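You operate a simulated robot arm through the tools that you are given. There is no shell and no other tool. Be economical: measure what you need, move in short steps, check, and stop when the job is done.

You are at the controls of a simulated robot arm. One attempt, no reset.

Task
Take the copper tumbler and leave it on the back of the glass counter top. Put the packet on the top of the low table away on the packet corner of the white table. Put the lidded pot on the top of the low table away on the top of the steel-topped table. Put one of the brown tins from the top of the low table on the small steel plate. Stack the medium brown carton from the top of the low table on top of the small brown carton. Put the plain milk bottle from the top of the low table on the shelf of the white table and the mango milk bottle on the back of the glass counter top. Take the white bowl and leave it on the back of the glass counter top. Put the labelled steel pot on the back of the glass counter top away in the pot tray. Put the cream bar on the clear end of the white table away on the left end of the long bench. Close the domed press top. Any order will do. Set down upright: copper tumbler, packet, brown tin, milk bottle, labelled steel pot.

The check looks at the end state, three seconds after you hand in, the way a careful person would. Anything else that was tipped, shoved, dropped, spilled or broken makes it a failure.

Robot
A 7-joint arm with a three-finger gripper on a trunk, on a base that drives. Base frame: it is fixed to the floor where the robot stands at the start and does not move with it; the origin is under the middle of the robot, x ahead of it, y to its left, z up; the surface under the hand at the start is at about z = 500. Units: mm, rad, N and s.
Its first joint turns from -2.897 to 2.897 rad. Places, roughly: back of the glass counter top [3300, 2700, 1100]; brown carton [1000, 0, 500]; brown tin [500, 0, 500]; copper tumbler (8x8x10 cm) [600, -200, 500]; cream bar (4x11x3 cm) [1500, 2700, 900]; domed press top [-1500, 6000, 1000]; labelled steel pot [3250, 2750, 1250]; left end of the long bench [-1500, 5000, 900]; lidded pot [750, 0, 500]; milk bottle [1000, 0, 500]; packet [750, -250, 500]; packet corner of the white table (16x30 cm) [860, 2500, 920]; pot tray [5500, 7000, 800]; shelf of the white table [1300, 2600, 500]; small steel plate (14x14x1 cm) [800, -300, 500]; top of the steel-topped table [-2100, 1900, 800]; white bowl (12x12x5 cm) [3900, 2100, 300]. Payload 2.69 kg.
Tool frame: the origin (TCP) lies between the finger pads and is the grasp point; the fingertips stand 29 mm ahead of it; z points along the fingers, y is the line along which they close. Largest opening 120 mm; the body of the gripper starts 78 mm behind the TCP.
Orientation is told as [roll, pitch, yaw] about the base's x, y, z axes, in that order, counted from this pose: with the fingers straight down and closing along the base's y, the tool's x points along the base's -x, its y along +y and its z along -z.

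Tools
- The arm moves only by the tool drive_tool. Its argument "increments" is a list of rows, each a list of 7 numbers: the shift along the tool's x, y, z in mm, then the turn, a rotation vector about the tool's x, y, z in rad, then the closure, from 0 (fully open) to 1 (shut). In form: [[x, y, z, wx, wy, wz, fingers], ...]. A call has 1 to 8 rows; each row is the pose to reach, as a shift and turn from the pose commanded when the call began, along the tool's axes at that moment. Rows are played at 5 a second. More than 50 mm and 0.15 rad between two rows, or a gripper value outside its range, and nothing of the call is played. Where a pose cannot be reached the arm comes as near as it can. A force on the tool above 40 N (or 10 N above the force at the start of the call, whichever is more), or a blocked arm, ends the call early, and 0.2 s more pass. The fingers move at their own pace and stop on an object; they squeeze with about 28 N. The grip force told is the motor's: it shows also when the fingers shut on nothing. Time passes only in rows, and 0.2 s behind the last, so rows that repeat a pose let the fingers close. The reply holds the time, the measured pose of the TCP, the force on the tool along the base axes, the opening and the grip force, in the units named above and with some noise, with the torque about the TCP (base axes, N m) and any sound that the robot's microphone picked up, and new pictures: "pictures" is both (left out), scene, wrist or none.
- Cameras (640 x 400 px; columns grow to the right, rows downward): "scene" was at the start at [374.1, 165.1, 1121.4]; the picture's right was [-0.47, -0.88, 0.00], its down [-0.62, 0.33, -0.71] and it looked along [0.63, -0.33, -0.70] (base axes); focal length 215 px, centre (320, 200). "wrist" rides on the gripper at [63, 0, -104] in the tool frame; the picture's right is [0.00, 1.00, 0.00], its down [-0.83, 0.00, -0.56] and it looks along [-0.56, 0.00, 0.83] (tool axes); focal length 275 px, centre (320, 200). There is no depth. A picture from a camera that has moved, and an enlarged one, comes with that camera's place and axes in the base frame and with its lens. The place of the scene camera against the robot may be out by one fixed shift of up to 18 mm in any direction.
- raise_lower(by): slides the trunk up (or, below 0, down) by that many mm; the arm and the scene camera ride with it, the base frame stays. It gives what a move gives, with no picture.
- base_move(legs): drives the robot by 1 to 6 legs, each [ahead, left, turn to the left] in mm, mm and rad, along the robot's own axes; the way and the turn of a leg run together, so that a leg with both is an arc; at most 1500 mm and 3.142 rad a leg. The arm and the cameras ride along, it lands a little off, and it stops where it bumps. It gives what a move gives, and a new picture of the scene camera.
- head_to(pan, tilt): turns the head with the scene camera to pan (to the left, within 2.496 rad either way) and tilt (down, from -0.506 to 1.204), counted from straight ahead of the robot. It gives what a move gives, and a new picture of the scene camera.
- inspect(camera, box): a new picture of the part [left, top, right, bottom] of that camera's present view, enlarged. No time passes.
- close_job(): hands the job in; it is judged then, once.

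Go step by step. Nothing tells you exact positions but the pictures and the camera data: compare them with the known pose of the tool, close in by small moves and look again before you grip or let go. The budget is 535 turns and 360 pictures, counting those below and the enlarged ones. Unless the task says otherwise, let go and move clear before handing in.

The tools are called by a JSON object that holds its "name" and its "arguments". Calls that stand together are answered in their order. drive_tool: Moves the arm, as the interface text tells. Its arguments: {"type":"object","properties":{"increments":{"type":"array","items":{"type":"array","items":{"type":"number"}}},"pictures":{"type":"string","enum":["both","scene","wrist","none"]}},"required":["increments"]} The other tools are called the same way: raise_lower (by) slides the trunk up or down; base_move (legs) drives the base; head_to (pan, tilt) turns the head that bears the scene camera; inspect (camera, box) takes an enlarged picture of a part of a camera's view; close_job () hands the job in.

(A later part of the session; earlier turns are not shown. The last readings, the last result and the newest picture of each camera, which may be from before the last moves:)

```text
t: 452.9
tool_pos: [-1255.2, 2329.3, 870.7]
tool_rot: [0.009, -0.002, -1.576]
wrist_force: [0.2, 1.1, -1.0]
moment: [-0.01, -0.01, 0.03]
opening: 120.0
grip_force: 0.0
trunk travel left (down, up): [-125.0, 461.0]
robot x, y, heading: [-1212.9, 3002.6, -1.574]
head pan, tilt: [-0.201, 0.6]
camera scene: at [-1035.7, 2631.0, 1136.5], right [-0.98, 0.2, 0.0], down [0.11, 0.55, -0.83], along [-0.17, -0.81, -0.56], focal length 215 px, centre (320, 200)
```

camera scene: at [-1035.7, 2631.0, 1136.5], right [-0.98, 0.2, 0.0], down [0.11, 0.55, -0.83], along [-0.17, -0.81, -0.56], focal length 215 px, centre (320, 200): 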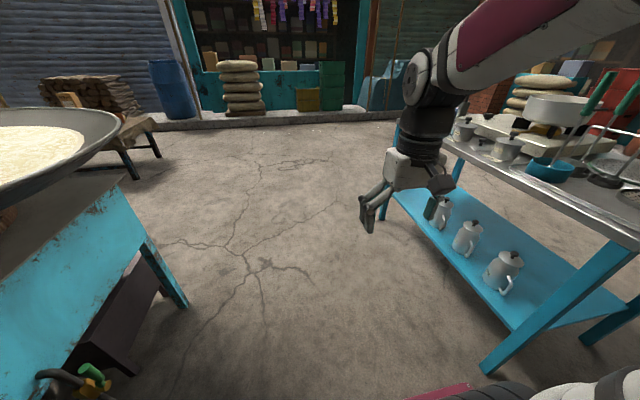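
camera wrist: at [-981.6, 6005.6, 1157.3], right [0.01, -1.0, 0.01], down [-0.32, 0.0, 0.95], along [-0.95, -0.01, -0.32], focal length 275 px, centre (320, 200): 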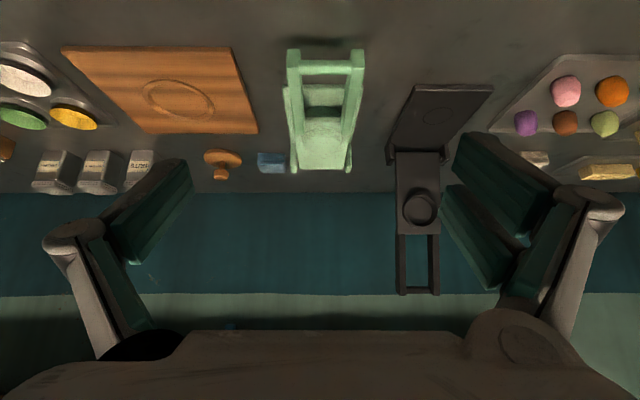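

{"name": "base_move", "arguments": {"legs": [[1500, 0, 0], [1480, 0, 0], [0, 0, 1.573], [700, 0, 0]]}}

{"name": "inspect", "arguments": {"camera": "scene", "box": [160, 120, 480, 320]}}

```text
t: 474.6
tool_pos: [197.8, 31.9, 871.8]
tool_rot: [0.008, -0.003, 0.039]
wrist_force: [0.6, 0.0, -0.3]
moment: [0.02, -0.02, 0.01]
opening: 120.0
grip_force: 0.1
trunk travel left (down, up): [-125.0, 461.0]
robot x, y, heading: [-479.9, 46.8, 0.039]
head pan, tilt: [-0.201, 0.6]
camera scene: at [-96.9, 248.4, 1136.4], right [-0.16, -0.99, 0.0], down [-0.56, 0.09, -0.83], along [0.81, -0.13, -0.56], focal length 215 px, centre (320, 200)
```

scene: 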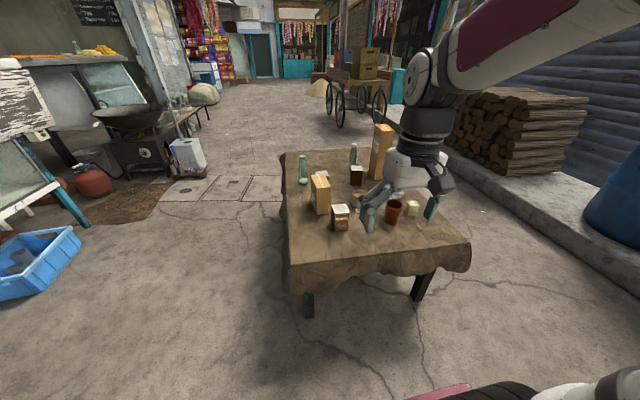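

```text
2.00 times, centred on (320, 220) of scene
camera zoom: at [-96.9, 248.4, 1136.4], right [-0.16, -0.99, 0.0], down [-0.56, 0.09, -0.83], along [0.81, -0.13, -0.56], focal length 430 px, centre (320, 160)
```

zoom: 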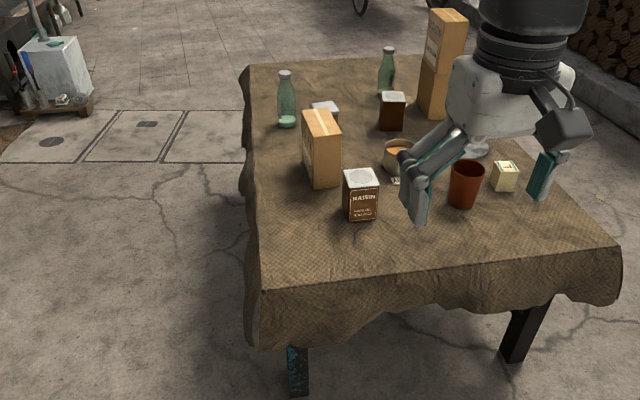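

I take up the stance in front of the table and look down with the wrist camera.

{"name": "base_move", "arguments": {"legs": [[0, 0, -0.039], [390, -150, 0]]}}

{"name": "drive_tool", "arguments": {"increments": [[-10, 0, -40, -0.008, 0, 0, 0], [-20, 0, -80, -0.008, 0, 0, 0], [-20, 0, -80, -0.008, 0, 0, 0]], "pictures": "wrist"}}

```text
t: 477.5
tool_pos: [584.4, -143.2, 870.7]
tool_rot: [0.011, -0.003, 0.001]
wrist_force: [-0.9, 0.2, 0.1]
moment: [0.01, 0.0, 0.0]
opening: 120.1
grip_force: 0.1
trunk travel left (down, up): [-125.0, 461.0]
robot x, y, heading: [-90.7, -102.9, 0.007]
head pan, tilt: [-0.201, 0.6]
camera scene: at [297.4, 83.9, 1136.4], right [-0.2, -0.98, 0.0], down [-0.55, 0.11, -0.83], along [0.81, -0.16, -0.56], focal length 215 px, centre (320, 200)
```

scene: 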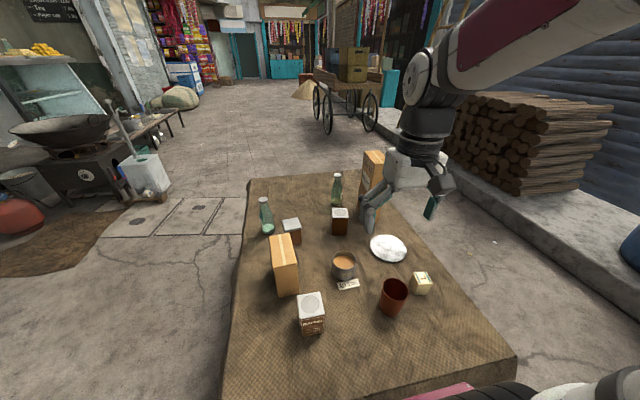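

```text
t: 478.3
tool_pos: [602.2, -145.7, 950.7]
tool_rot: [0.017, -0.002, 0.0]
wrist_force: [0.8, -0.2, 1.4]
moment: [0.01, 0.0, 0.03]
opening: 119.9
grip_force: 0.1
trunk travel left (down, up): [-125.0, 461.0]
robot x, y, heading: [-90.2, -106.4, 0.008]
head pan, tilt: [-0.201, 0.6]
camera wrist: at [539.9, -148.7, 1054.7], right [-0.01, 1.0, 0.02], down [0.83, -0.01, 0.56], along [0.56, 0.02, -0.83], focal length 275 px, centre (320, 200)
```

wrist: 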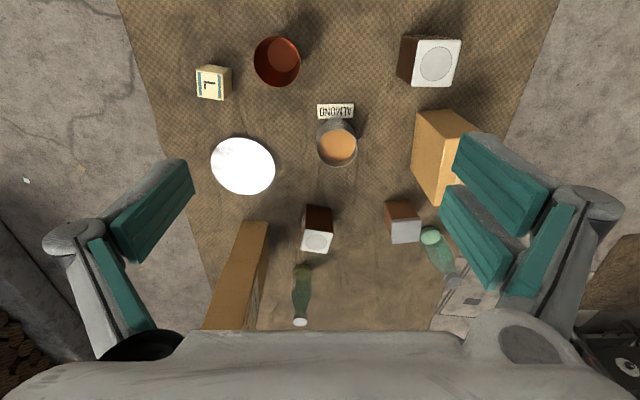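

{"name": "inspect", "arguments": {"camera": "wrist", "box": [280, 80, 400, 190]}}

{"name": "inspect", "arguments": {"camera": "wrist", "box": [180, 20, 480, 270]}}

```text
3.64 times, centred on (340, 135) of wrist
camera zoom: at [539.9, -148.7, 1054.7], right [-0.01, 1.0, 0.02], down [0.83, -0.01, 0.56], along [0.56, 0.02, -0.83], focal length 1001 px, centre (247, 436)
```

zoom: 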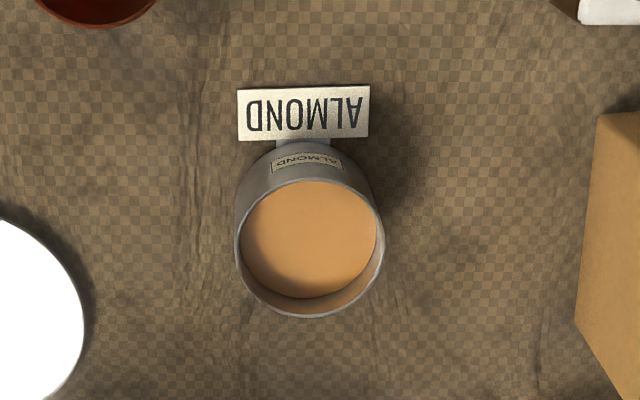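

```text
1.60 times, centred on (330, 145) of wrist
camera zoom: at [539.9, -148.7, 1054.7], right [-0.01, 1.0, 0.02], down [0.83, -0.01, 0.56], along [0.56, 0.02, -0.83], focal length 440 px, centre (304, 288)
```

zoom: 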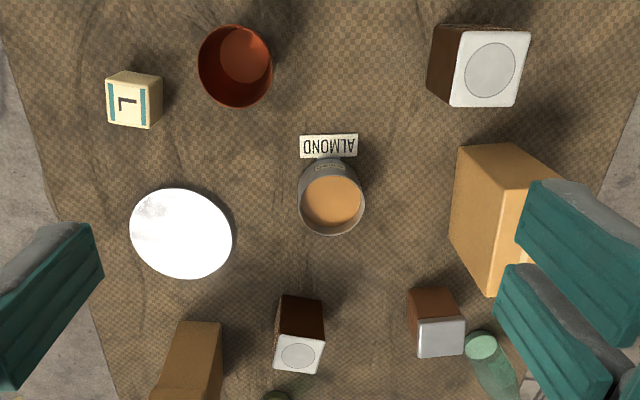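

The pot (with attached ALMOND tag) is an open-topped one at (749, -106); the plate is at (817, -307), RAISIN tin near (597, 40). First the tin: I move above it.

{"name": "drive_tool", "arguments": {"increments": [[1, 30, 30, 0.017, 0, 0, 0], [2, 60, 62, 0.017, 0, 0, 0], [3, 92, 94, 0.017, 0, 0, 0], [4, 123, 126, 0.017, 0, 0, 0], [5, 154, 158, 0.017, 0, 0, 0], [5, 185, 190, 0.017, 0, 0, 0], [5, 185, 190, 0.017, 0, 0, 0]], "pictures": "wrist"}}

```text
t: 479.9
tool_pos: [598.2, 46.1, 763.5]
tool_rot: [0.002, -0.001, 0.002]
wrist_force: [-0.3, 1.3, 0.2]
moment: [-0.02, 0.01, -0.03]
opening: 119.8
grip_force: 0.0
trunk travel left (down, up): [-125.0, 461.0]
robot x, y, heading: [-90.7, -101.3, 0.003]
head pan, tilt: [-0.201, 0.6]
camera wrist: at [535.5, 43.7, 866.7], right [-0.01, 1.0, 0.0], down [0.83, 0.0, 0.56], along [0.56, 0.0, -0.83], focal length 275 px, centre (320, 200)
```

wrist: 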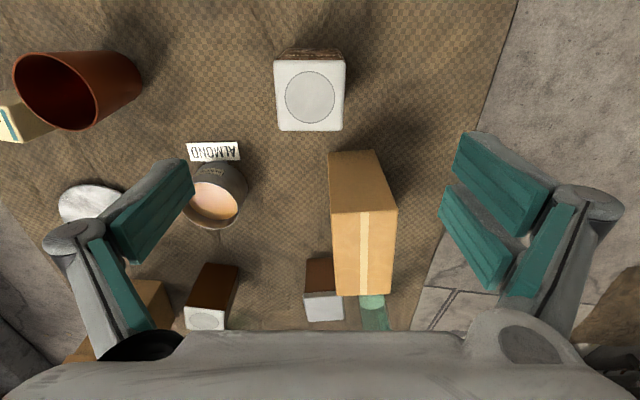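

{"name": "drive_tool", "arguments": {"increments": [[0, -11, 40, 0, 0, 0, 0], [0, -11, 85, 0, 0, 0, 0], [0, -11, 130, 0, 0, 0, 0], [0, -11, 170, 0, 0, 0, 0], [0, -11, 203, 0, 0, 0, 0], [0, -11, 203, 0, 0, 0, 0.6], [0, -11, 203, 0, 0, 0, 1], [0, -11, 203, 0, 0, 0, 1]], "pictures": "wrist"}}

```text
t: 481.7
tool_pos: [600.1, 31.9, 563.4]
tool_rot: [0.001, -0.001, 0.002]
wrist_force: [-0.1, 0.9, 1.4]
moment: [0.04, -0.04, -0.01]
opening: 65.6
grip_force: 27.8
trunk travel left (down, up): [-125.0, 461.0]
robot x, y, heading: [-89.7, -98.6, 0.001]
head pan, tilt: [-0.201, 0.6]
camera wrist: at [536.2, 31.5, 666.3], right [-0.01, 1.0, 0.0], down [0.83, 0.0, 0.56], along [0.56, 0.0, -0.83], focal length 275 px, centre (320, 200)
```

wrist: 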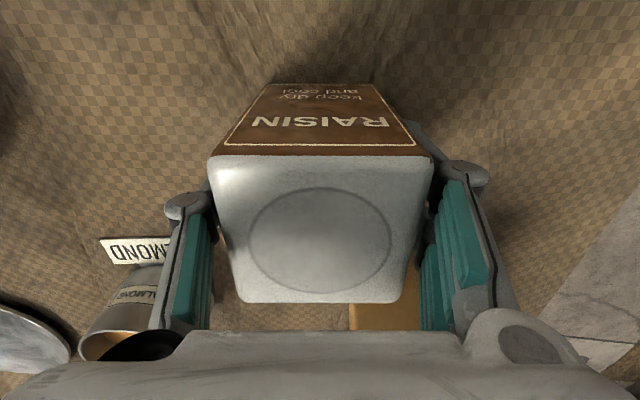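

Tin gripped, centred. I lift and carry it toward the plate.

{"name": "drive_tool", "arguments": {"increments": [[0, 0, -10, 0, 0, 0, 1], [0, 0, -55, 0, 0, 0, 1], [0, 0, -100, 0, 0, 0, 1], [0, 0, -145, 0, 0, 0, 1], [-24, -38, -155, 0, 0, 0, 1], [-48, -76, -155, 0, 0, 0, 1], [-72, -114, -155, 0, 0, 0, 1], [-96, -152, -155, 0, 0, 0, 1]], "pictures": "none"}}

{"name": "drive_tool", "arguments": {"increments": [[-24, -38, 0, 0, 0, 0, 1], [-48, -76, 0, 0, 0, 0, 1], [-72, -114, 0, 0, 0, 0, 1], [-96, -150, 0, 0, 0, 0, 1], [-110, -172, 0, 0, 0, 0, 1], [-110, -172, 0, 0, 0, 0, 1]]}}

```text
t: 483.5
tool_pos: [695.0, -117.8, 716.2]
tool_rot: [0.001, -0.002, 0.001]
wrist_force: [-0.2, 0.4, -3.1]
moment: [-0.01, 0.01, 0.01]
opening: 65.7
grip_force: 28.0
trunk travel left (down, up): [-125.0, 461.0]
robot x, y, heading: [-88.9, -103.3, 0.009]
head pan, tilt: [-0.201, 0.6]
```

```text
t: 484.9
tool_pos: [805.5, -292.4, 717.8]
tool_rot: [-0.001, -0.001, 0.001]
wrist_force: [-0.1, 0.4, -2.9]
moment: [0.02, 0.04, -0.02]
opening: 65.8
grip_force: 28.3
trunk travel left (down, up): [-125.0, 461.0]
robot x, y, heading: [-89.5, -104.0, 0.005]
head pan, tilt: [-0.201, 0.6]
camera scene: at [297.5, 83.8, 1136.4], right [-0.2, -0.98, 0.0], down [-0.55, 0.11, -0.82], along [0.81, -0.16, -0.57], focal length 215 px, centre (320, 200)
camera wrist: at [742.9, -293.3, 821.0], right [-0.01, 1.0, 0.0], down [0.83, 0.0, 0.56], along [0.56, 0.0, -0.83], focal length 275 px, centre (320, 200)
```

scene: 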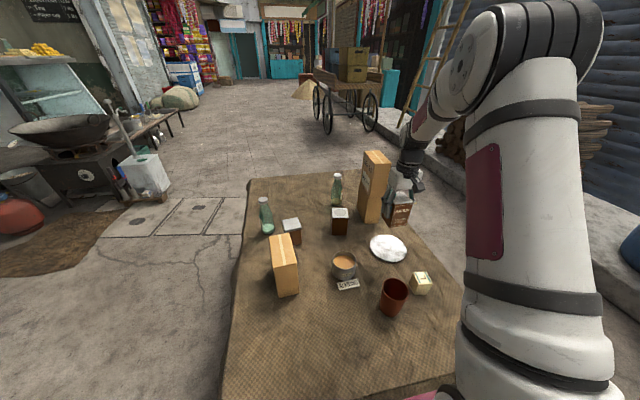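
wrist: 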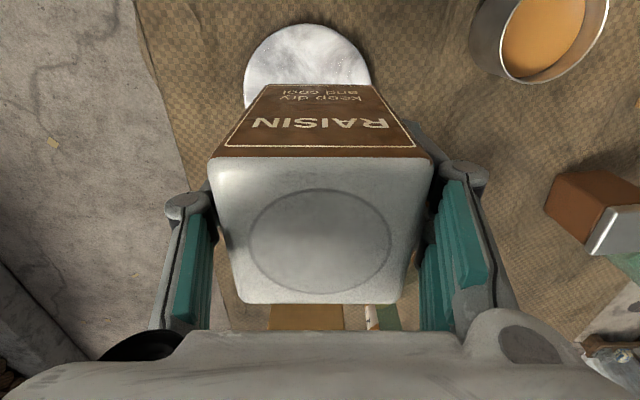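

Plate centre is (820, -307). I correct and lower the tin.

{"name": "drive_tool", "arguments": {"increments": [[-8, -8, 30, 0, 0, 0, 1], [-14.5, -14, 65, 0, 0, 0, 1], [-14.5, -14, 100, 0, 0, 0, 1], [-14.5, -14, 128, 0, 0, 0, 1], [-14.5, -14, 135, 0, 0, 0, 1], [-14.5, -14, 139, 0, 0, 0, 1], [-14.5, -14, 142, 0, 0, 0, 1], [-14.5, -14, 145, 0, 0, 0, 1]]}}

{"name": "inspect", "arguments": {"camera": "scene", "box": [340, 140, 450, 270]}}

```text
t: 486.7
tool_pos: [820.0, -305.3, 572.6]
tool_rot: [0.002, -0.001, 0.001]
wrist_force: [-0.8, -0.1, -1.7]
moment: [0.02, 0.01, 0.05]
opening: 65.5
grip_force: 27.7
trunk travel left (down, up): [-125.0, 461.0]
robot x, y, heading: [-91.1, -102.1, 0.0]
head pan, tilt: [-0.201, 0.6]
camera scene: at [297.5, 83.9, 1136.4], right [-0.2, -0.98, 0.0], down [-0.55, 0.11, -0.82], along [0.81, -0.16, -0.57], focal length 215 px, centre (320, 200)
camera wrist: at [756.7, -306.4, 675.8], right [-0.01, 1.0, 0.0], down [0.83, 0.0, 0.56], along [0.56, 0.0, -0.83], focal length 275 px, centre (320, 200)
```

scene: 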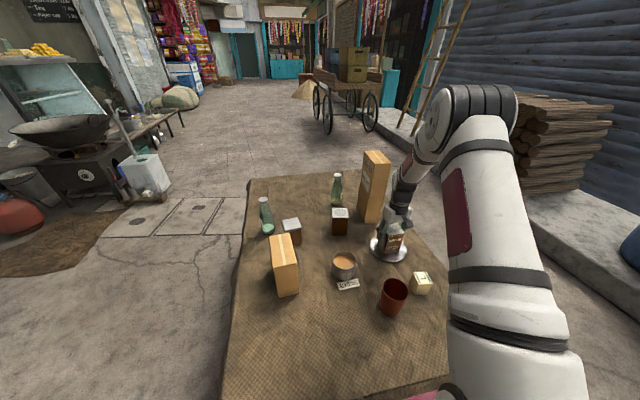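
wrist: 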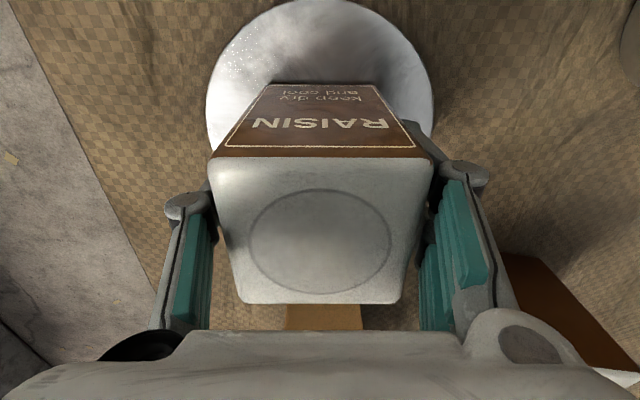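

```text
3.08 times, centred on (395, 205) of scene
camera zoom: at [297.5, 83.9, 1136.4], right [-0.2, -0.98, 0.0], down [-0.55, 0.11, -0.82], along [0.81, -0.16, -0.57], focal length 662 px, centre (89, 185)
```

zoom: 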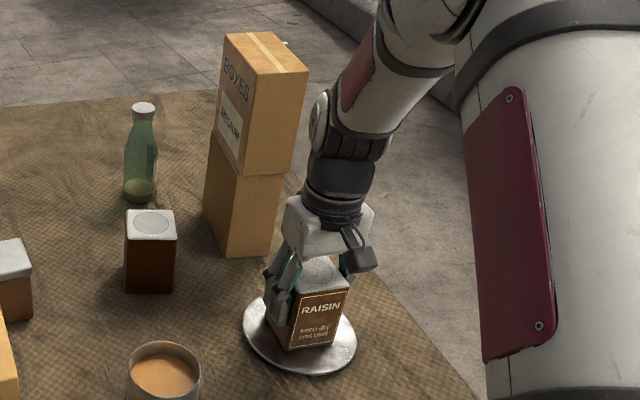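

{"name": "drive_tool", "arguments": {"increments": [[0, 0, 2, 0, 0, 0, 1], [0, 0, 4, 0, 0, 0, 1], [0, 0, 6, 0, 0, 0, 1], [0, 0, 8, 0, 0, 0, 1], [0, 0, 10, 0, 0, 0, 1]], "pictures": "none"}}

```text
t: 487.9
tool_pos: [819.6, -304.8, 563.9]
tool_rot: [0.0, -0.005, 0.002]
wrist_force: [2.4, 0.1, 19.7]
moment: [0.0, -0.08, -0.03]
opening: 65.8
grip_force: 28.0
trunk travel left (down, up): [-125.0, 461.0]
robot x, y, heading: [-94.4, -107.1, 0.004]
head pan, tilt: [-0.201, 0.6]
```

Contact. I release and rise, then move over the tumbler.

{"name": "drive_tool", "arguments": {"increments": [[0, 0, -1, 0, 0, 0, 0.3], [0, 0, -1, 0, 0, 0, 0], [0, 0, -30, 0, 0, 0, 0], [0, 0, -75, 0, 0, 0, 0], [0, 0, -120, 0, 0, 0, 0], [0, 0, -165, 0, 0, 0, 0], [40, 20, -190, 0, 0, 0, 0], [80, 40, -200, 0, 0, 0, 0]], "pictures": "none"}}

{"name": "drive_tool", "arguments": {"increments": [[40, 20, 0, 0, 0, 0, 0], [80, 40, 0, 0, 0, 0, 0], [120, 60, 0, 0, 0, 0, 0], [135, 68, 0, 0, 0, 0, 0]]}}

{"name": "inspect", "arguments": {"camera": "scene", "box": [320, 160, 450, 320]}}

```text
refused: row 7 steps farther than a row can; nothing moved
```

```text
t: 488.9
tool_pos: [685.1, -237.2, 563.3]
tool_rot: [0.0, -0.003, 0.001]
wrist_force: [0.1, -0.2, -0.4]
moment: [-0.03, -0.03, -0.01]
opening: 120.1
grip_force: 0.2
trunk travel left (down, up): [-125.0, 461.0]
robot x, y, heading: [-90.7, -103.6, 0.003]
head pan, tilt: [-0.201, 0.6]
camera scene: at [297.4, 83.9, 1136.4], right [-0.2, -0.98, 0.0], down [-0.55, 0.11, -0.83], along [0.81, -0.16, -0.56], focal length 215 px, centre (320, 200)
camera wrist: at [622.4, -238.5, 666.7], right [-0.01, 1.0, 0.0], down [0.83, 0.0, 0.56], along [0.56, 0.0, -0.83], focal length 275 px, centre (320, 200)
```

scene: 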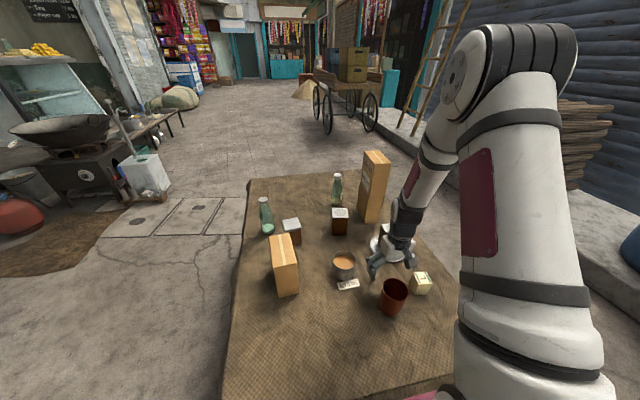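
wrist: 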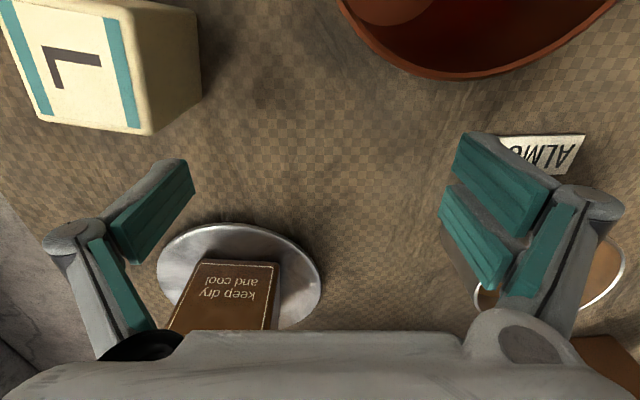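

```text
2.50 times, centred on (385, 240) of scene
camera zoom: at [297.4, 83.9, 1136.4], right [-0.2, -0.98, 0.0], down [-0.55, 0.11, -0.83], along [0.81, -0.16, -0.56], focal length 538 px, centre (158, 100)
```

zoom: 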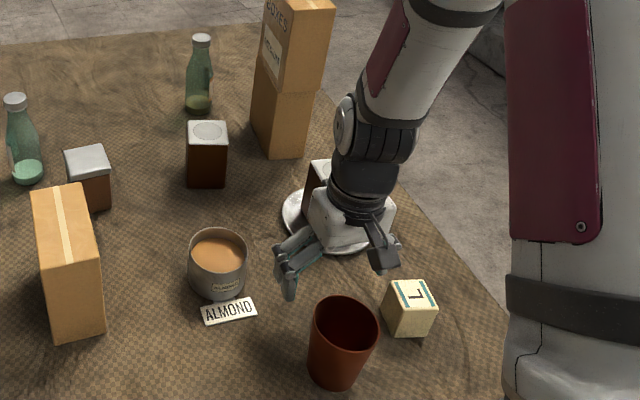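

The rise was refused and the hand slid off sideways at height — I must check the tin. Rising first.

{"name": "drive_tool", "arguments": {"increments": [[0, 0, -45, 0, 0, 0, 0], [0, 0, -90, 0, 0, 0, 0], [0, 0, -135, 0, 0, 0, 0], [0, 0, -180, 0, 0, 0, 0], [0, 0, -225, 0, 0, 0, 0]], "pictures": "wrist"}}

{"name": "inspect", "arguments": {"camera": "scene", "box": [340, 200, 430, 310]}}

```text
t: 490.1
tool_pos: [683.2, -236.6, 787.4]
tool_rot: [0.0, 0.0, 0.0]
wrist_force: [0.8, 0.7, -0.4]
moment: [-0.01, 0.02, -0.03]
opening: 119.8
grip_force: 0.1
trunk travel left (down, up): [-125.0, 461.0]
robot x, y, heading: [-89.2, -103.3, 0.005]
head pan, tilt: [-0.201, 0.6]
camera wrist: at [620.3, -238.2, 890.7], right [-0.01, 1.0, 0.0], down [0.83, 0.0, 0.56], along [0.56, 0.0, -0.83], focal length 275 px, centre (320, 200)
```

wrist: 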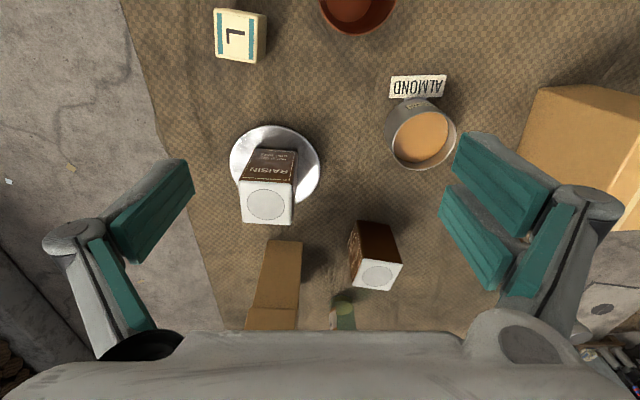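

```text
3.64 times, centred on (385, 255) of scene
camera zoom: at [297.6, 83.9, 1136.4], right [-0.2, -0.98, 0.0], down [-0.55, 0.11, -0.82], along [0.81, -0.16, -0.57], focal length 782 px, centre (84, 0)
```

zoom: 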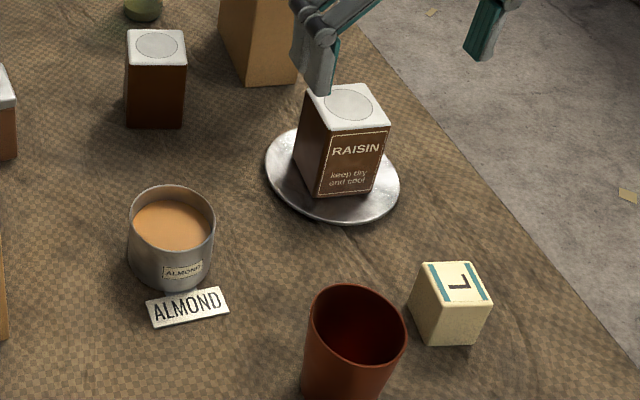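

The tin stands upright on the plate. Next the pot: I move over it.

{"name": "drive_tool", "arguments": {"increments": [[-15, 32, 7, 0, 0, 0, 0], [-30, 64, 14, 0, 0, 0, 0], [-46, 96, 20, 0, 0, 0, 0], [-60, 124, 27, 0, 0, 0, 0], [-60, 124, 27, 0, 0, 0, 0]], "pictures": "wrist"}}

```text
t: 491.3
tool_pos: [743.0, -111.6, 761.0]
tool_rot: [-0.001, -0.001, 0.001]
wrist_force: [-0.6, 0.9, 0.1]
moment: [-0.02, 0.0, -0.04]
opening: 120.0
grip_force: 0.0
trunk travel left (down, up): [-125.0, 461.0]
robot x, y, heading: [-92.8, -102.3, 0.005]
head pan, tilt: [-0.201, 0.6]
camera wrist: at [680.0, -113.4, 864.9], right [-0.01, 1.0, 0.0], down [0.83, 0.0, 0.56], along [0.56, 0.0, -0.83], focal length 275 px, centre (320, 200)
```

wrist: 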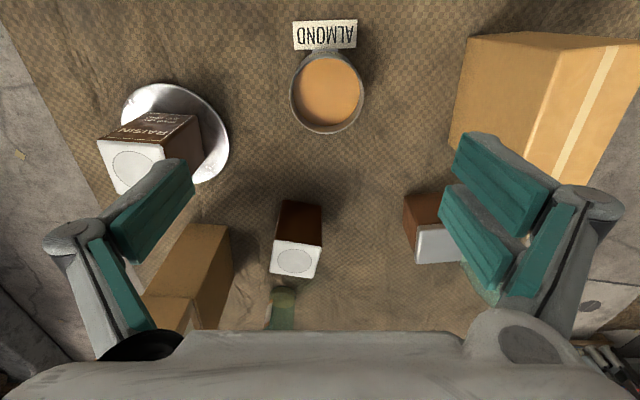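

{"name": "drive_tool", "arguments": {"increments": [[0, 5, 45, 0, 0, 0, 0], [0, 5, 90, 0, 0, 0, 0], [0, 5, 135, 0, 0, 0, 0], [0, 5, 180, 0, 0, 0, 0], [0, 5, 212, 0, 0, 0, 0], [0, 5, 212, 0, 0, 0, 0.5], [0, 5, 212, 0, 0, 0, 1], [0, 5, 212, 0, 0, 0, 1]], "pictures": "wrist"}}

```text
t: 493.1
tool_pos: [743.9, -107.1, 549.7]
tool_rot: [0.0, -0.003, 0.001]
wrist_force: [-0.3, 3.5, 8.2]
moment: [0.35, -0.37, 0.07]
opening: 81.9
grip_force: 27.7
trunk travel left (down, up): [-125.0, 461.0]
robot x, y, heading: [-90.0, -105.7, 0.005]
head pan, tilt: [-0.201, 0.6]
camera wrist: at [680.7, -109.3, 652.5], right [-0.01, 1.0, 0.0], down [0.83, 0.0, 0.56], along [0.56, 0.0, -0.83], focal length 275 px, centre (320, 200)
```

wrist: 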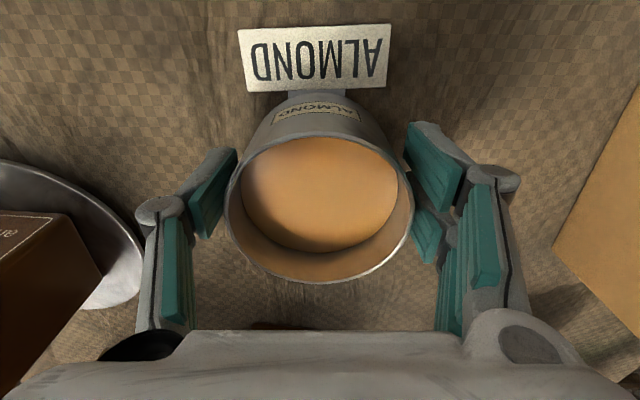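

Gripped (82 mm). I lift slowly and level.

{"name": "drive_tool", "arguments": {"increments": [[0, 0, -8, 0, 0, 0, 1], [0, 0, -25, 0, 0, 0, 1], [0, 0, -50, 0, 0, 0, 1], [0, 0, -85, 0, 0, 0, 1], [0, 0, -125, 0, 0, 0, 1], [0, 0, -165, 0, 0, 0, 1], [0, 0, -200, 0, 0, 0, 1]]}}

```text
t: 494.7
tool_pos: [742.2, -105.4, 747.7]
tool_rot: [0.0, 0.001, 0.0]
wrist_force: [0.3, -0.5, -3.6]
moment: [0.02, 0.0, -0.01]
opening: 80.9
grip_force: 28.0
trunk travel left (down, up): [-125.0, 461.0]
robot x, y, heading: [-90.3, -102.4, 0.004]
head pan, tilt: [-0.201, 0.6]
camera scene: at [297.6, 83.9, 1136.3], right [-0.2, -0.98, 0.0], down [-0.55, 0.11, -0.82], along [0.81, -0.16, -0.57], focal length 215 px, centre (320, 200)
camera wrist: at [680.6, -107.1, 851.2], right [-0.01, 1.0, 0.0], down [0.83, 0.0, 0.56], along [0.56, 0.0, -0.83], focal length 275 px, centre (320, 200)
```

scene: 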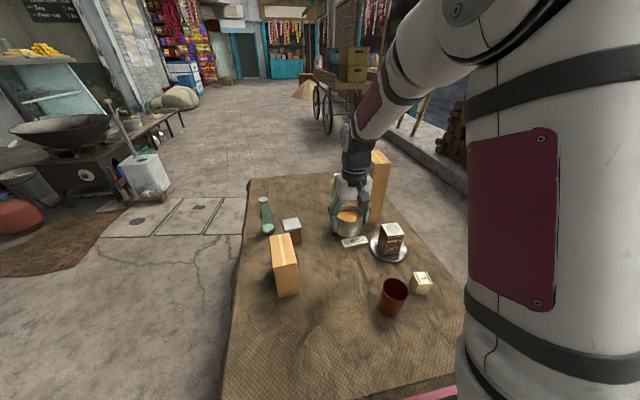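
wrist: 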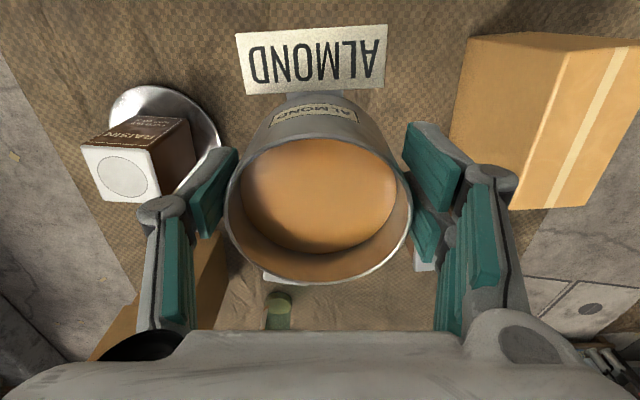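

Lifted level. I raise the trunk and drive to the steel-topped table.

{"name": "raise_lower", "arguments": {"by": 330}}

{"name": "base_move", "arguments": {"legs": [[-750, 0, 0], [0, 0, 1.571], [1450, 0, 0], [0, 0, 1.571]]}}

{"name": "head_to", "arguments": {"pan": -0.15, "tilt": 0.5}}

{"name": "inspect", "arguments": {"camera": "scene", "box": [200, 100, 520, 300]}}

```text
t: 497.9
tool_pos: [745.4, -107.6, 1078.9]
tool_rot: [0.0, -0.002, 0.002]
wrist_force: [0.1, -0.2, -3.2]
moment: [-0.01, 0.0, -0.02]
opening: 80.8
grip_force: 28.6
trunk travel left (down, up): [-455.0, 131.0]
robot x, y, heading: [-90.5, -99.4, 0.007]
head pan, tilt: [-0.201, 0.6]
```

```text
t: 516.5
tool_pos: [-1678.1, 1361.1, 1077.9]
tool_rot: [0.0, -0.002, 3.125]
wrist_force: [0.0, -0.5, -4.3]
moment: [0.01, -0.04, 0.0]
opening: 80.1
grip_force: 27.8
trunk travel left (down, up): [-455.0, 131.0]
robot x, y, heading: [-843.6, 1338.9, 3.126]
head pan, tilt: [-0.201, 0.6]
camera scene: at [-1093.3, 1187.1, 1466.4], right [0.21, 0.98, 0.0], down [0.55, -0.12, -0.82], along [-0.81, 0.17, -0.57], focal length 215 px, centre (320, 200)
```

scene: 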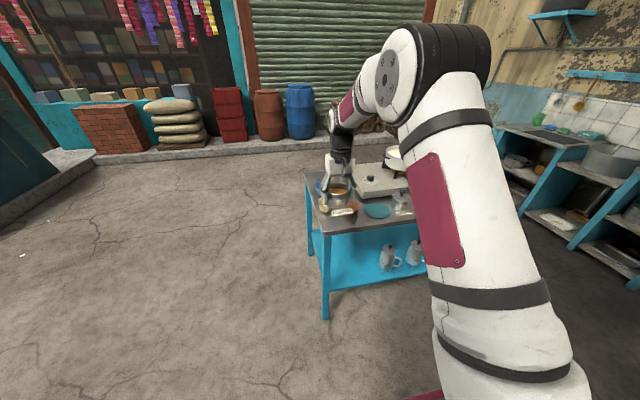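

```text
t: 517.1
tool_pos: [-1677.2, 1361.2, 1078.8]
tool_rot: [0.0, -0.002, 3.125]
wrist_force: [0.6, 0.9, -3.6]
moment: [-0.02, 0.0, 0.03]
opening: 79.9
grip_force: 28.2
trunk travel left (down, up): [-455.0, 131.0]
robot x, y, heading: [-842.7, 1340.8, 3.128]
head pan, tilt: [-0.15, 0.499]
camera scene: at [-1096.7, 1183.2, 1475.5], right [0.16, 0.99, 0.0], down [0.47, -0.08, -0.88], along [-0.87, 0.14, -0.48], focal length 215 px, centre (320, 200)
```

scene: 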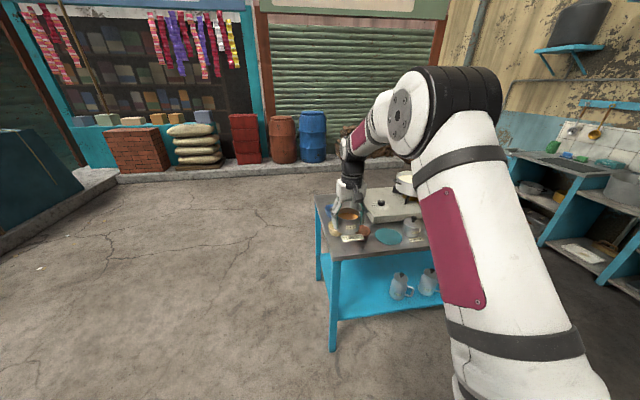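

```text
2.00 times, centred on (360, 200) of scene
camera zoom: at [-1096.7, 1183.2, 1475.5], right [0.16, 0.99, 0.0], down [0.47, -0.08, -0.88], along [-0.87, 0.14, -0.48], focal length 430 px, centre (240, 200)
```

zoom: 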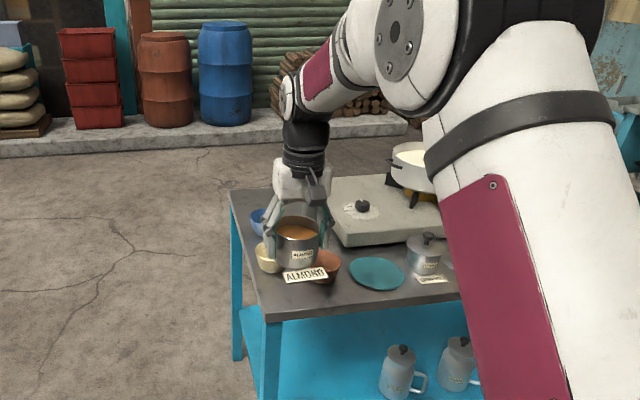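

I raise to the top and shift along the table for a full view of its surface.

{"name": "raise_lower", "arguments": {"by": 130}}

{"name": "base_move", "arguments": {"legs": [[260, 0, 0], [0, -250, 0.015]]}}

{"name": "head_to", "arguments": {"pan": 0.0, "tilt": 0.75}}

{"name": "inspect", "arguments": {"camera": "scene", "box": [160, 60, 480, 260]}}

```text
t: 518.7
tool_pos: [-1659.5, 1361.4, 1206.4]
tool_rot: [0.001, -0.001, 3.126]
wrist_force: [-0.1, 0.8, -2.9]
moment: [-0.03, -0.04, -0.01]
opening: 79.8
grip_force: 27.7
trunk travel left (down, up): [-585.0, 1.0]
robot x, y, heading: [-843.4, 1344.6, 3.131]
head pan, tilt: [-0.15, 0.499]
```

```text
t: 522.0
tool_pos: [-1920.8, 1606.3, 1208.1]
tool_rot: [-0.001, -0.002, -3.141]
wrist_force: [-0.3, -0.7, -4.2]
moment: [-0.02, -0.01, -0.01]
opening: 79.9
grip_force: 28.3
trunk travel left (down, up): [-585.0, 1.0]
robot x, y, heading: [-1102.9, 1605.0, -3.135]
head pan, tilt: [-0.15, 0.499]
camera scene: at [-1213.4, 1438.8, 1605.2], right [0.15, 0.99, 0.0], down [0.47, -0.07, -0.88], along [-0.87, 0.13, -0.48], focal length 215 px, centre (320, 200)
```

scene: 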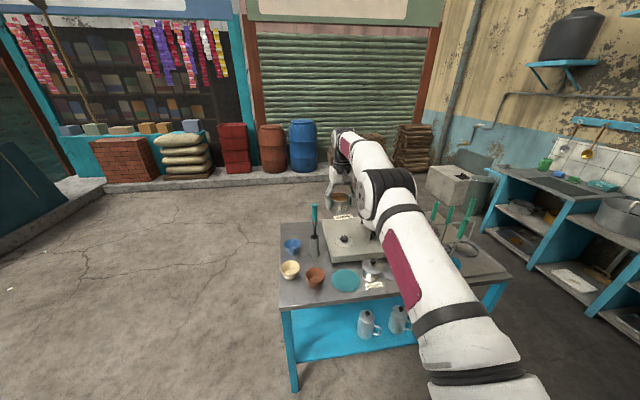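

```text
t: 522.8
tool_pos: [-1920.7, 1606.8, 1208.4]
tool_rot: [0.0, 0.0, -3.14]
wrist_force: [-1.0, 0.7, -3.6]
moment: [-0.02, -0.01, -0.03]
opening: 79.9
grip_force: 28.2
trunk travel left (down, up): [-585.0, 1.0]
robot x, y, heading: [-1103.4, 1605.3, -3.134]
head pan, tilt: [0.0, 0.75]
camera scene: at [-1206.3, 1425.3, 1583.3], right [0.0, 1.0, 0.0], down [0.68, 0.0, -0.73], along [-0.73, 0.0, -0.68], focal length 215 px, centre (320, 200)
```

scene: 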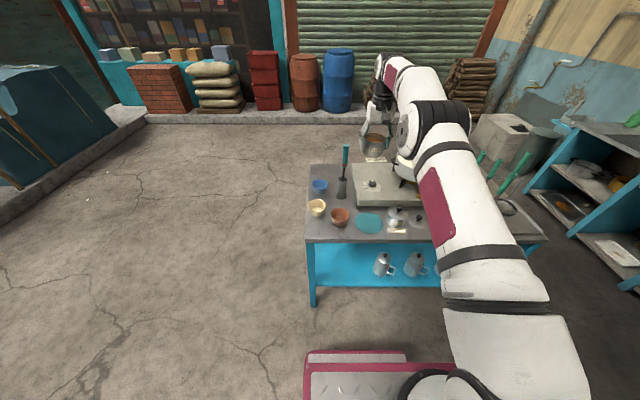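

```text
2.00 times, centred on (320, 160) of scene
camera zoom: at [-1206.3, 1425.3, 1583.3], right [0.0, 1.0, 0.0], down [0.68, 0.0, -0.73], along [-0.73, 0.0, -0.68], focal length 430 px, centre (320, 280)
```

zoom: 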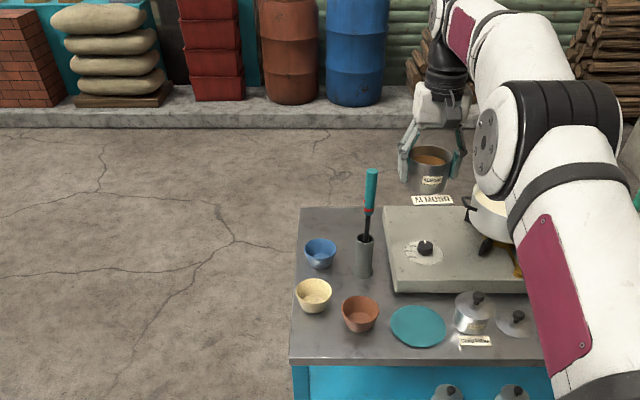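

{"name": "drive_tool", "arguments": {"increments": [[0, 0, 0, 0, 0, 0, 1]], "pictures": "wrist"}}

{"name": "inspect", "arguments": {"camera": "scene", "box": [350, 180, 470, 260]}}

```text
t: 523.2
tool_pos: [-1919.9, 1608.6, 1208.4]
tool_rot: [0.0, -0.001, -3.142]
wrist_force: [0.2, 0.4, -3.7]
moment: [-0.02, 0.0, -0.03]
opening: 79.8
grip_force: 28.2
trunk travel left (down, up): [-585.0, 1.0]
robot x, y, heading: [-1104.5, 1601.0, -3.139]
head pan, tilt: [0.0, 0.75]
camera wrist: at [-1856.7, 1606.6, 1311.2], right [0.01, -1.0, 0.0], down [-0.83, 0.0, 0.56], along [-0.56, 0.0, -0.83], focal length 275 px, centre (320, 200)
```

wrist: 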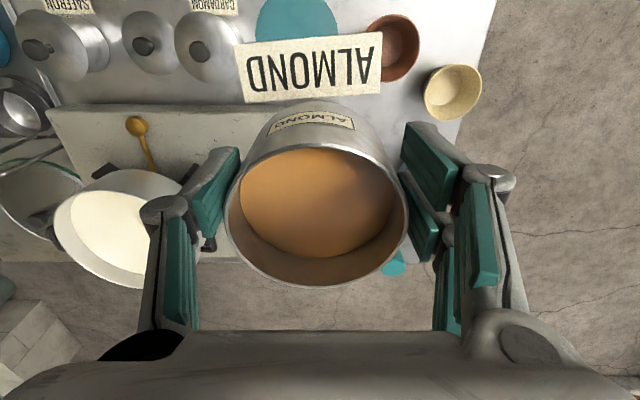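

```text
5.00 times, centred on (410, 220) of scene
camera zoom: at [-1206.3, 1425.2, 1583.3], right [0.0, 1.0, 0.0], down [0.68, 0.0, -0.73], along [-0.73, 0.0, -0.68], focal length 1075 px, centre (-130, 100)
```

zoom: 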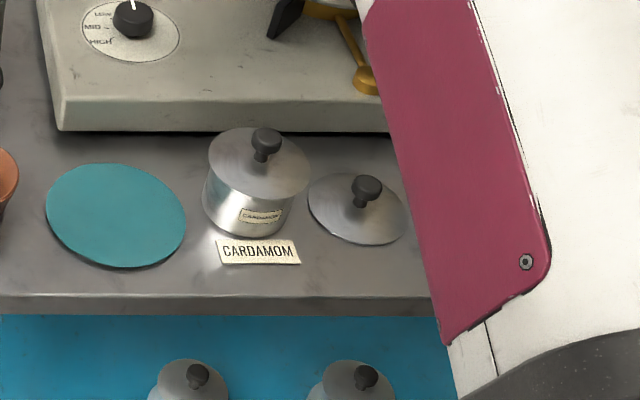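

The table's row includes a teal mat, CARDAMOM, a lone lid and SAFFRON; bare steel is free in the back-left corner near (-2295, 1455). I move in line with that.

{"name": "base_move", "arguments": {"legs": [[0, 155, 0], [240, 0, 0]]}}

{"name": "raise_lower", "arguments": {"by": -120}}

{"name": "drive_tool", "arguments": {"increments": [[-25, 0, 0, 0, 0, 0, 1], [-50, 0, 0, 0, 0, 0, 1], [-75, 0, 0, 0, 0, 0, 1], [-100, 0, 0, 0, 0, 0, 1]]}}

```text
t: 526.0
tool_pos: [-2161.1, 1446.8, 1208.8]
tool_rot: [0.0, 0.0, -3.136]
wrist_force: [-1.4, -0.7, -3.0]
moment: [-0.02, -0.07, -0.01]
opening: 79.4
grip_force: 27.8
trunk travel left (down, up): [-585.0, 1.0]
robot x, y, heading: [-1347.9, 1442.4, -3.137]
head pan, tilt: [0.0, 0.75]
camera scene: at [-1446.8, 1267.3, 1583.3], right [-0.01, 1.0, 0.0], down [0.68, 0.0, -0.73], along [-0.73, 0.0, -0.68], focal length 215 px, centre (320, 200)
```

scene: 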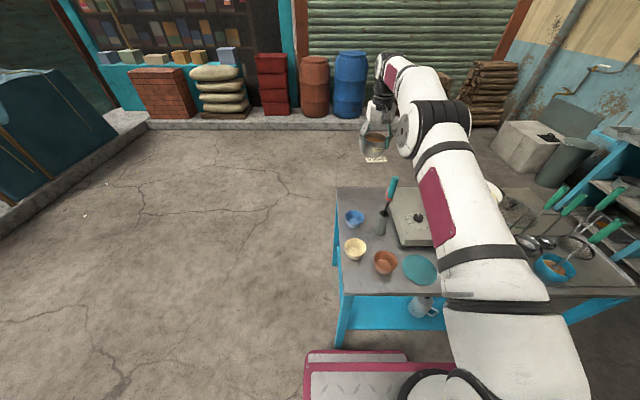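

```text
t: 527.5
tool_pos: [-2161.3, 1446.9, 1088.2]
tool_rot: [-0.001, -0.002, -3.138]
wrist_force: [-0.1, -0.4, -2.6]
moment: [-0.01, -0.03, -0.01]
opening: 79.6
grip_force: 28.1
trunk travel left (down, up): [-465.0, 121.0]
robot x, y, heading: [-1345.6, 1444.7, -3.135]
head pan, tilt: [0.0, 0.75]
```

```text
t: 528.5
tool_pos: [-2261.0, 1448.1, 1088.2]
tool_rot: [-0.001, -0.001, -3.137]
wrist_force: [0.0, 0.1, -2.2]
moment: [-0.05, 0.01, 0.04]
opening: 79.8
grip_force: 28.5
trunk travel left (down, up): [-465.0, 121.0]
robot x, y, heading: [-1344.7, 1442.3, -3.132]
head pan, tilt: [0.0, 0.75]
camera scene: at [-1579.3, 1266.4, 1463.6], right [-0.01, 1.0, 0.0], down [0.68, 0.0, -0.73], along [-0.73, 0.0, -0.68], focal length 215 px, centre (320, 200)
camera wrist: at [-2197.0, 1446.5, 1191.8], right [0.01, -1.0, 0.0], down [-0.83, -0.01, 0.56], along [-0.56, 0.0, -0.83], focal length 275 px, centre (320, 200)
```

scene: 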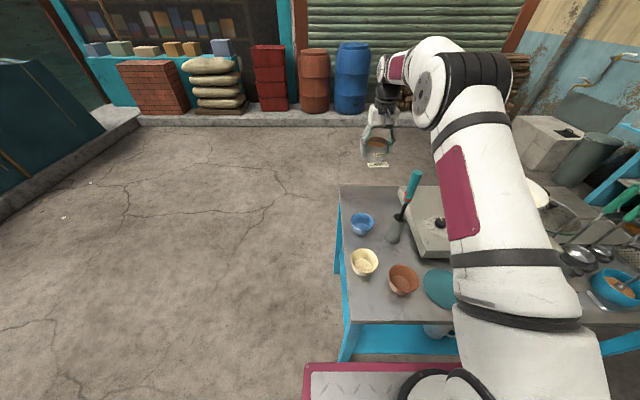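
wrist: 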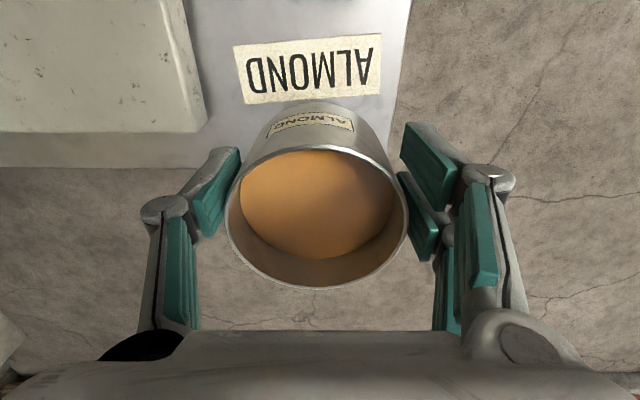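

Free steel there spans y 1348–1590 and x to -2388. I position over (-2290, 1465) and lower.

{"name": "drive_tool", "arguments": {"increments": [[-15, -9, 0, 0, 0, 0, 1], [-29, -17, 0, 0, 0, 0, 1], [-29, -17, 20, 0, 0, 0, 1]], "pictures": "none"}}

{"name": "raise_lower", "arguments": {"by": -150}}

{"name": "drive_tool", "arguments": {"increments": [[0, 0, 10, 0, 0, 0, 1], [0, 0, 20, 0, 0, 0, 1], [0, 0, 30, 0, 0, 0, 1]]}}

{"name": "inspect", "arguments": {"camera": "scene", "box": [280, 100, 480, 260]}}

```text
t: 529.3
tool_pos: [-2290.1, 1464.1, 1069.0]
tool_rot: [0.001, -0.002, -3.138]
wrist_force: [0.6, -0.2, -3.3]
moment: [-0.03, -0.02, -0.02]
opening: 79.5
grip_force: 28.4
trunk travel left (down, up): [-465.0, 121.0]
robot x, y, heading: [-1344.1, 1444.5, -3.14]
head pan, tilt: [0.0, 0.75]
```

```text
t: 531.0
tool_pos: [-2291.2, 1464.0, 917.7]
tool_rot: [0.001, -0.001, -3.138]
wrist_force: [-0.1, -0.7, -3.8]
moment: [-0.01, -0.04, -0.02]
opening: 79.4
grip_force: 27.7
trunk travel left (down, up): [-315.0, 271.0]
robot x, y, heading: [-1344.1, 1448.2, -3.137]
head pan, tilt: [0.0, 0.75]
```

```text
t: 531.8
tool_pos: [-2290.1, 1464.9, 888.5]
tool_rot: [0.0, -0.002, -3.136]
wrist_force: [0.7, -0.4, -2.8]
moment: [0.0, -0.03, 0.0]
opening: 79.4
grip_force: 28.4
trunk travel left (down, up): [-315.0, 271.0]
robot x, y, heading: [-1341.8, 1443.6, -3.134]
head pan, tilt: [0.0, 0.75]
camera scene: at [-1671.3, 1265.8, 1313.7], right [-0.01, 1.0, 0.0], down [0.68, 0.0, -0.73], along [-0.73, 0.0, -0.68], focal length 215 px, centre (320, 200)
camera wrist: at [-2226.8, 1463.9, 991.2], right [0.01, -1.0, 0.0], down [-0.83, -0.01, 0.56], along [-0.56, 0.0, -0.83], focal length 275 px, centre (320, 200)
```

scene: 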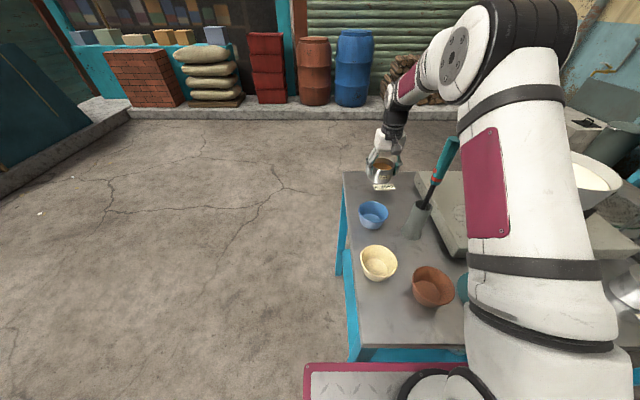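
wrist: 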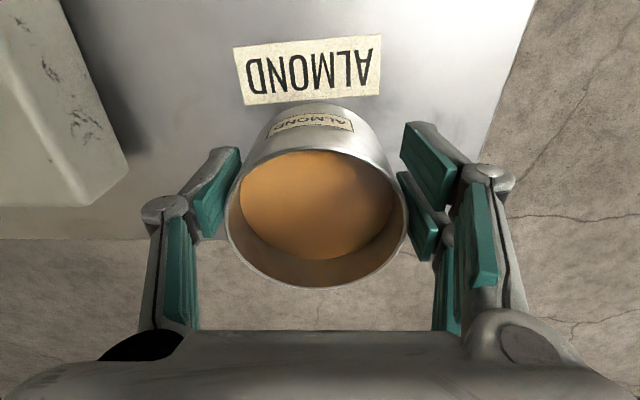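

```text
2.50 times, centred on (380, 180) of scene
camera zoom: at [-1671.3, 1265.8, 1313.7], right [-0.01, 1.0, 0.0], down [0.68, 0.0, -0.73], along [-0.73, 0.0, -0.68], focal length 538 px, centre (170, 250)
```

zoom: 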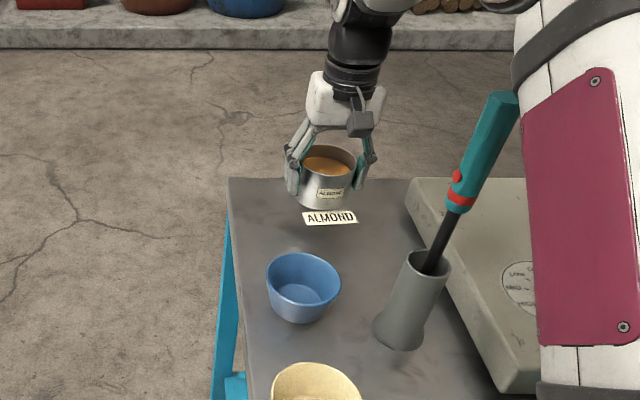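

{"name": "drive_tool", "arguments": {"increments": [[0, 0, 12, 0, 0, 0, 1], [0, 0, 20, 0, 0, 0, 1], [0, 0, 24, 0, 0, 0, 1], [0, 0, 27, 0, 0, 0, 1], [0, 0, 30, 0, 0, 0, 1], [0, 0, 33, 0, 0, 0, 1], [0, 0, 36, 0, 0, 0, 1], [0, 0, 39, 0, 0, 0, 1]], "pictures": "none"}}

{"name": "inspect", "arguments": {"camera": "scene", "box": [320, 130, 440, 230]}}

```text
t: 533.6
tool_pos: [-2291.7, 1463.7, 849.9]
tool_rot: [-0.001, -0.003, -3.138]
wrist_force: [3.3, -0.4, 2.6]
moment: [0.29, 0.03, -0.13]
opening: 79.5
grip_force: 28.5
trunk travel left (down, up): [-315.0, 271.0]
robot x, y, heading: [-1343.9, 1443.9, -3.132]
head pan, tilt: [0.0, 0.75]
```

```text
4.00 times, centred on (380, 180) of scene
camera zoom: at [-1671.0, 1265.8, 1313.9], right [-0.01, 1.0, 0.0], down [0.68, 0.0, -0.73], along [-0.73, 0.0, -0.68], focal length 860 px, centre (80, 280)
```

zoom: 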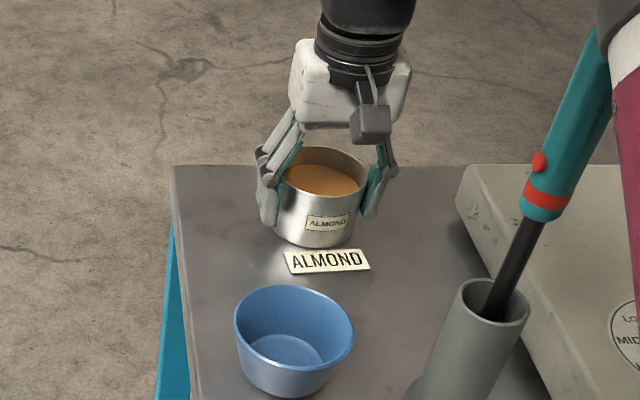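

{"name": "drive_tool", "arguments": {"increments": [[0, 0, 1, 0, 0, 0, 1], [0, 0, 2, 0, 0, 0, 1], [0, 0, 2, 0, 0, 0, 0.5], [0, 0, 2, 0, 0, 0, 0.1], [0, 0, 2, 0, 0, 0, 0], [0, 0, -40, 0, 0, 0, 0], [0, 0, -85, 0, 0, 0, 0], [0, 0, -130, 0, 0, 0, 0]], "pictures": "none"}}

{"name": "inspect", "arguments": {"camera": "scene", "box": [320, 130, 440, 230]}}

```text
t: 535.4
tool_pos: [-2290.8, 1465.0, 979.8]
tool_rot: [0.0, 0.0, -3.139]
wrist_force: [-0.2, 0.2, -1.1]
moment: [0.02, -0.02, 0.05]
opening: 120.0
grip_force: 0.1
trunk travel left (down, up): [-315.0, 271.0]
robot x, y, heading: [-1344.3, 1444.5, -3.137]
head pan, tilt: [0.0, 0.75]
```

```text
4.00 times, centred on (380, 180) of scene
camera zoom: at [-1671.5, 1265.8, 1313.7], right [-0.01, 1.0, 0.0], down [0.68, 0.0, -0.73], along [-0.73, 0.0, -0.68], focal length 860 px, centre (80, 280)
```

zoom: 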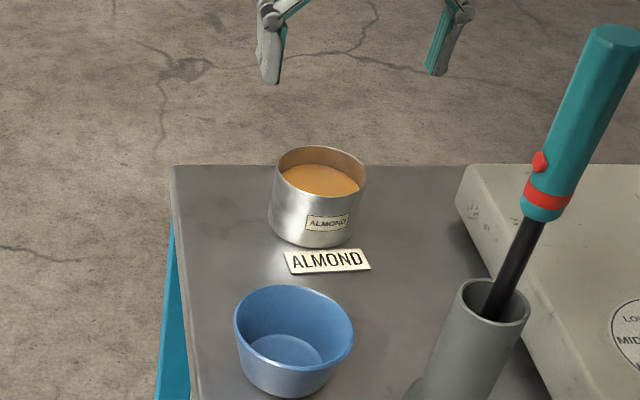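

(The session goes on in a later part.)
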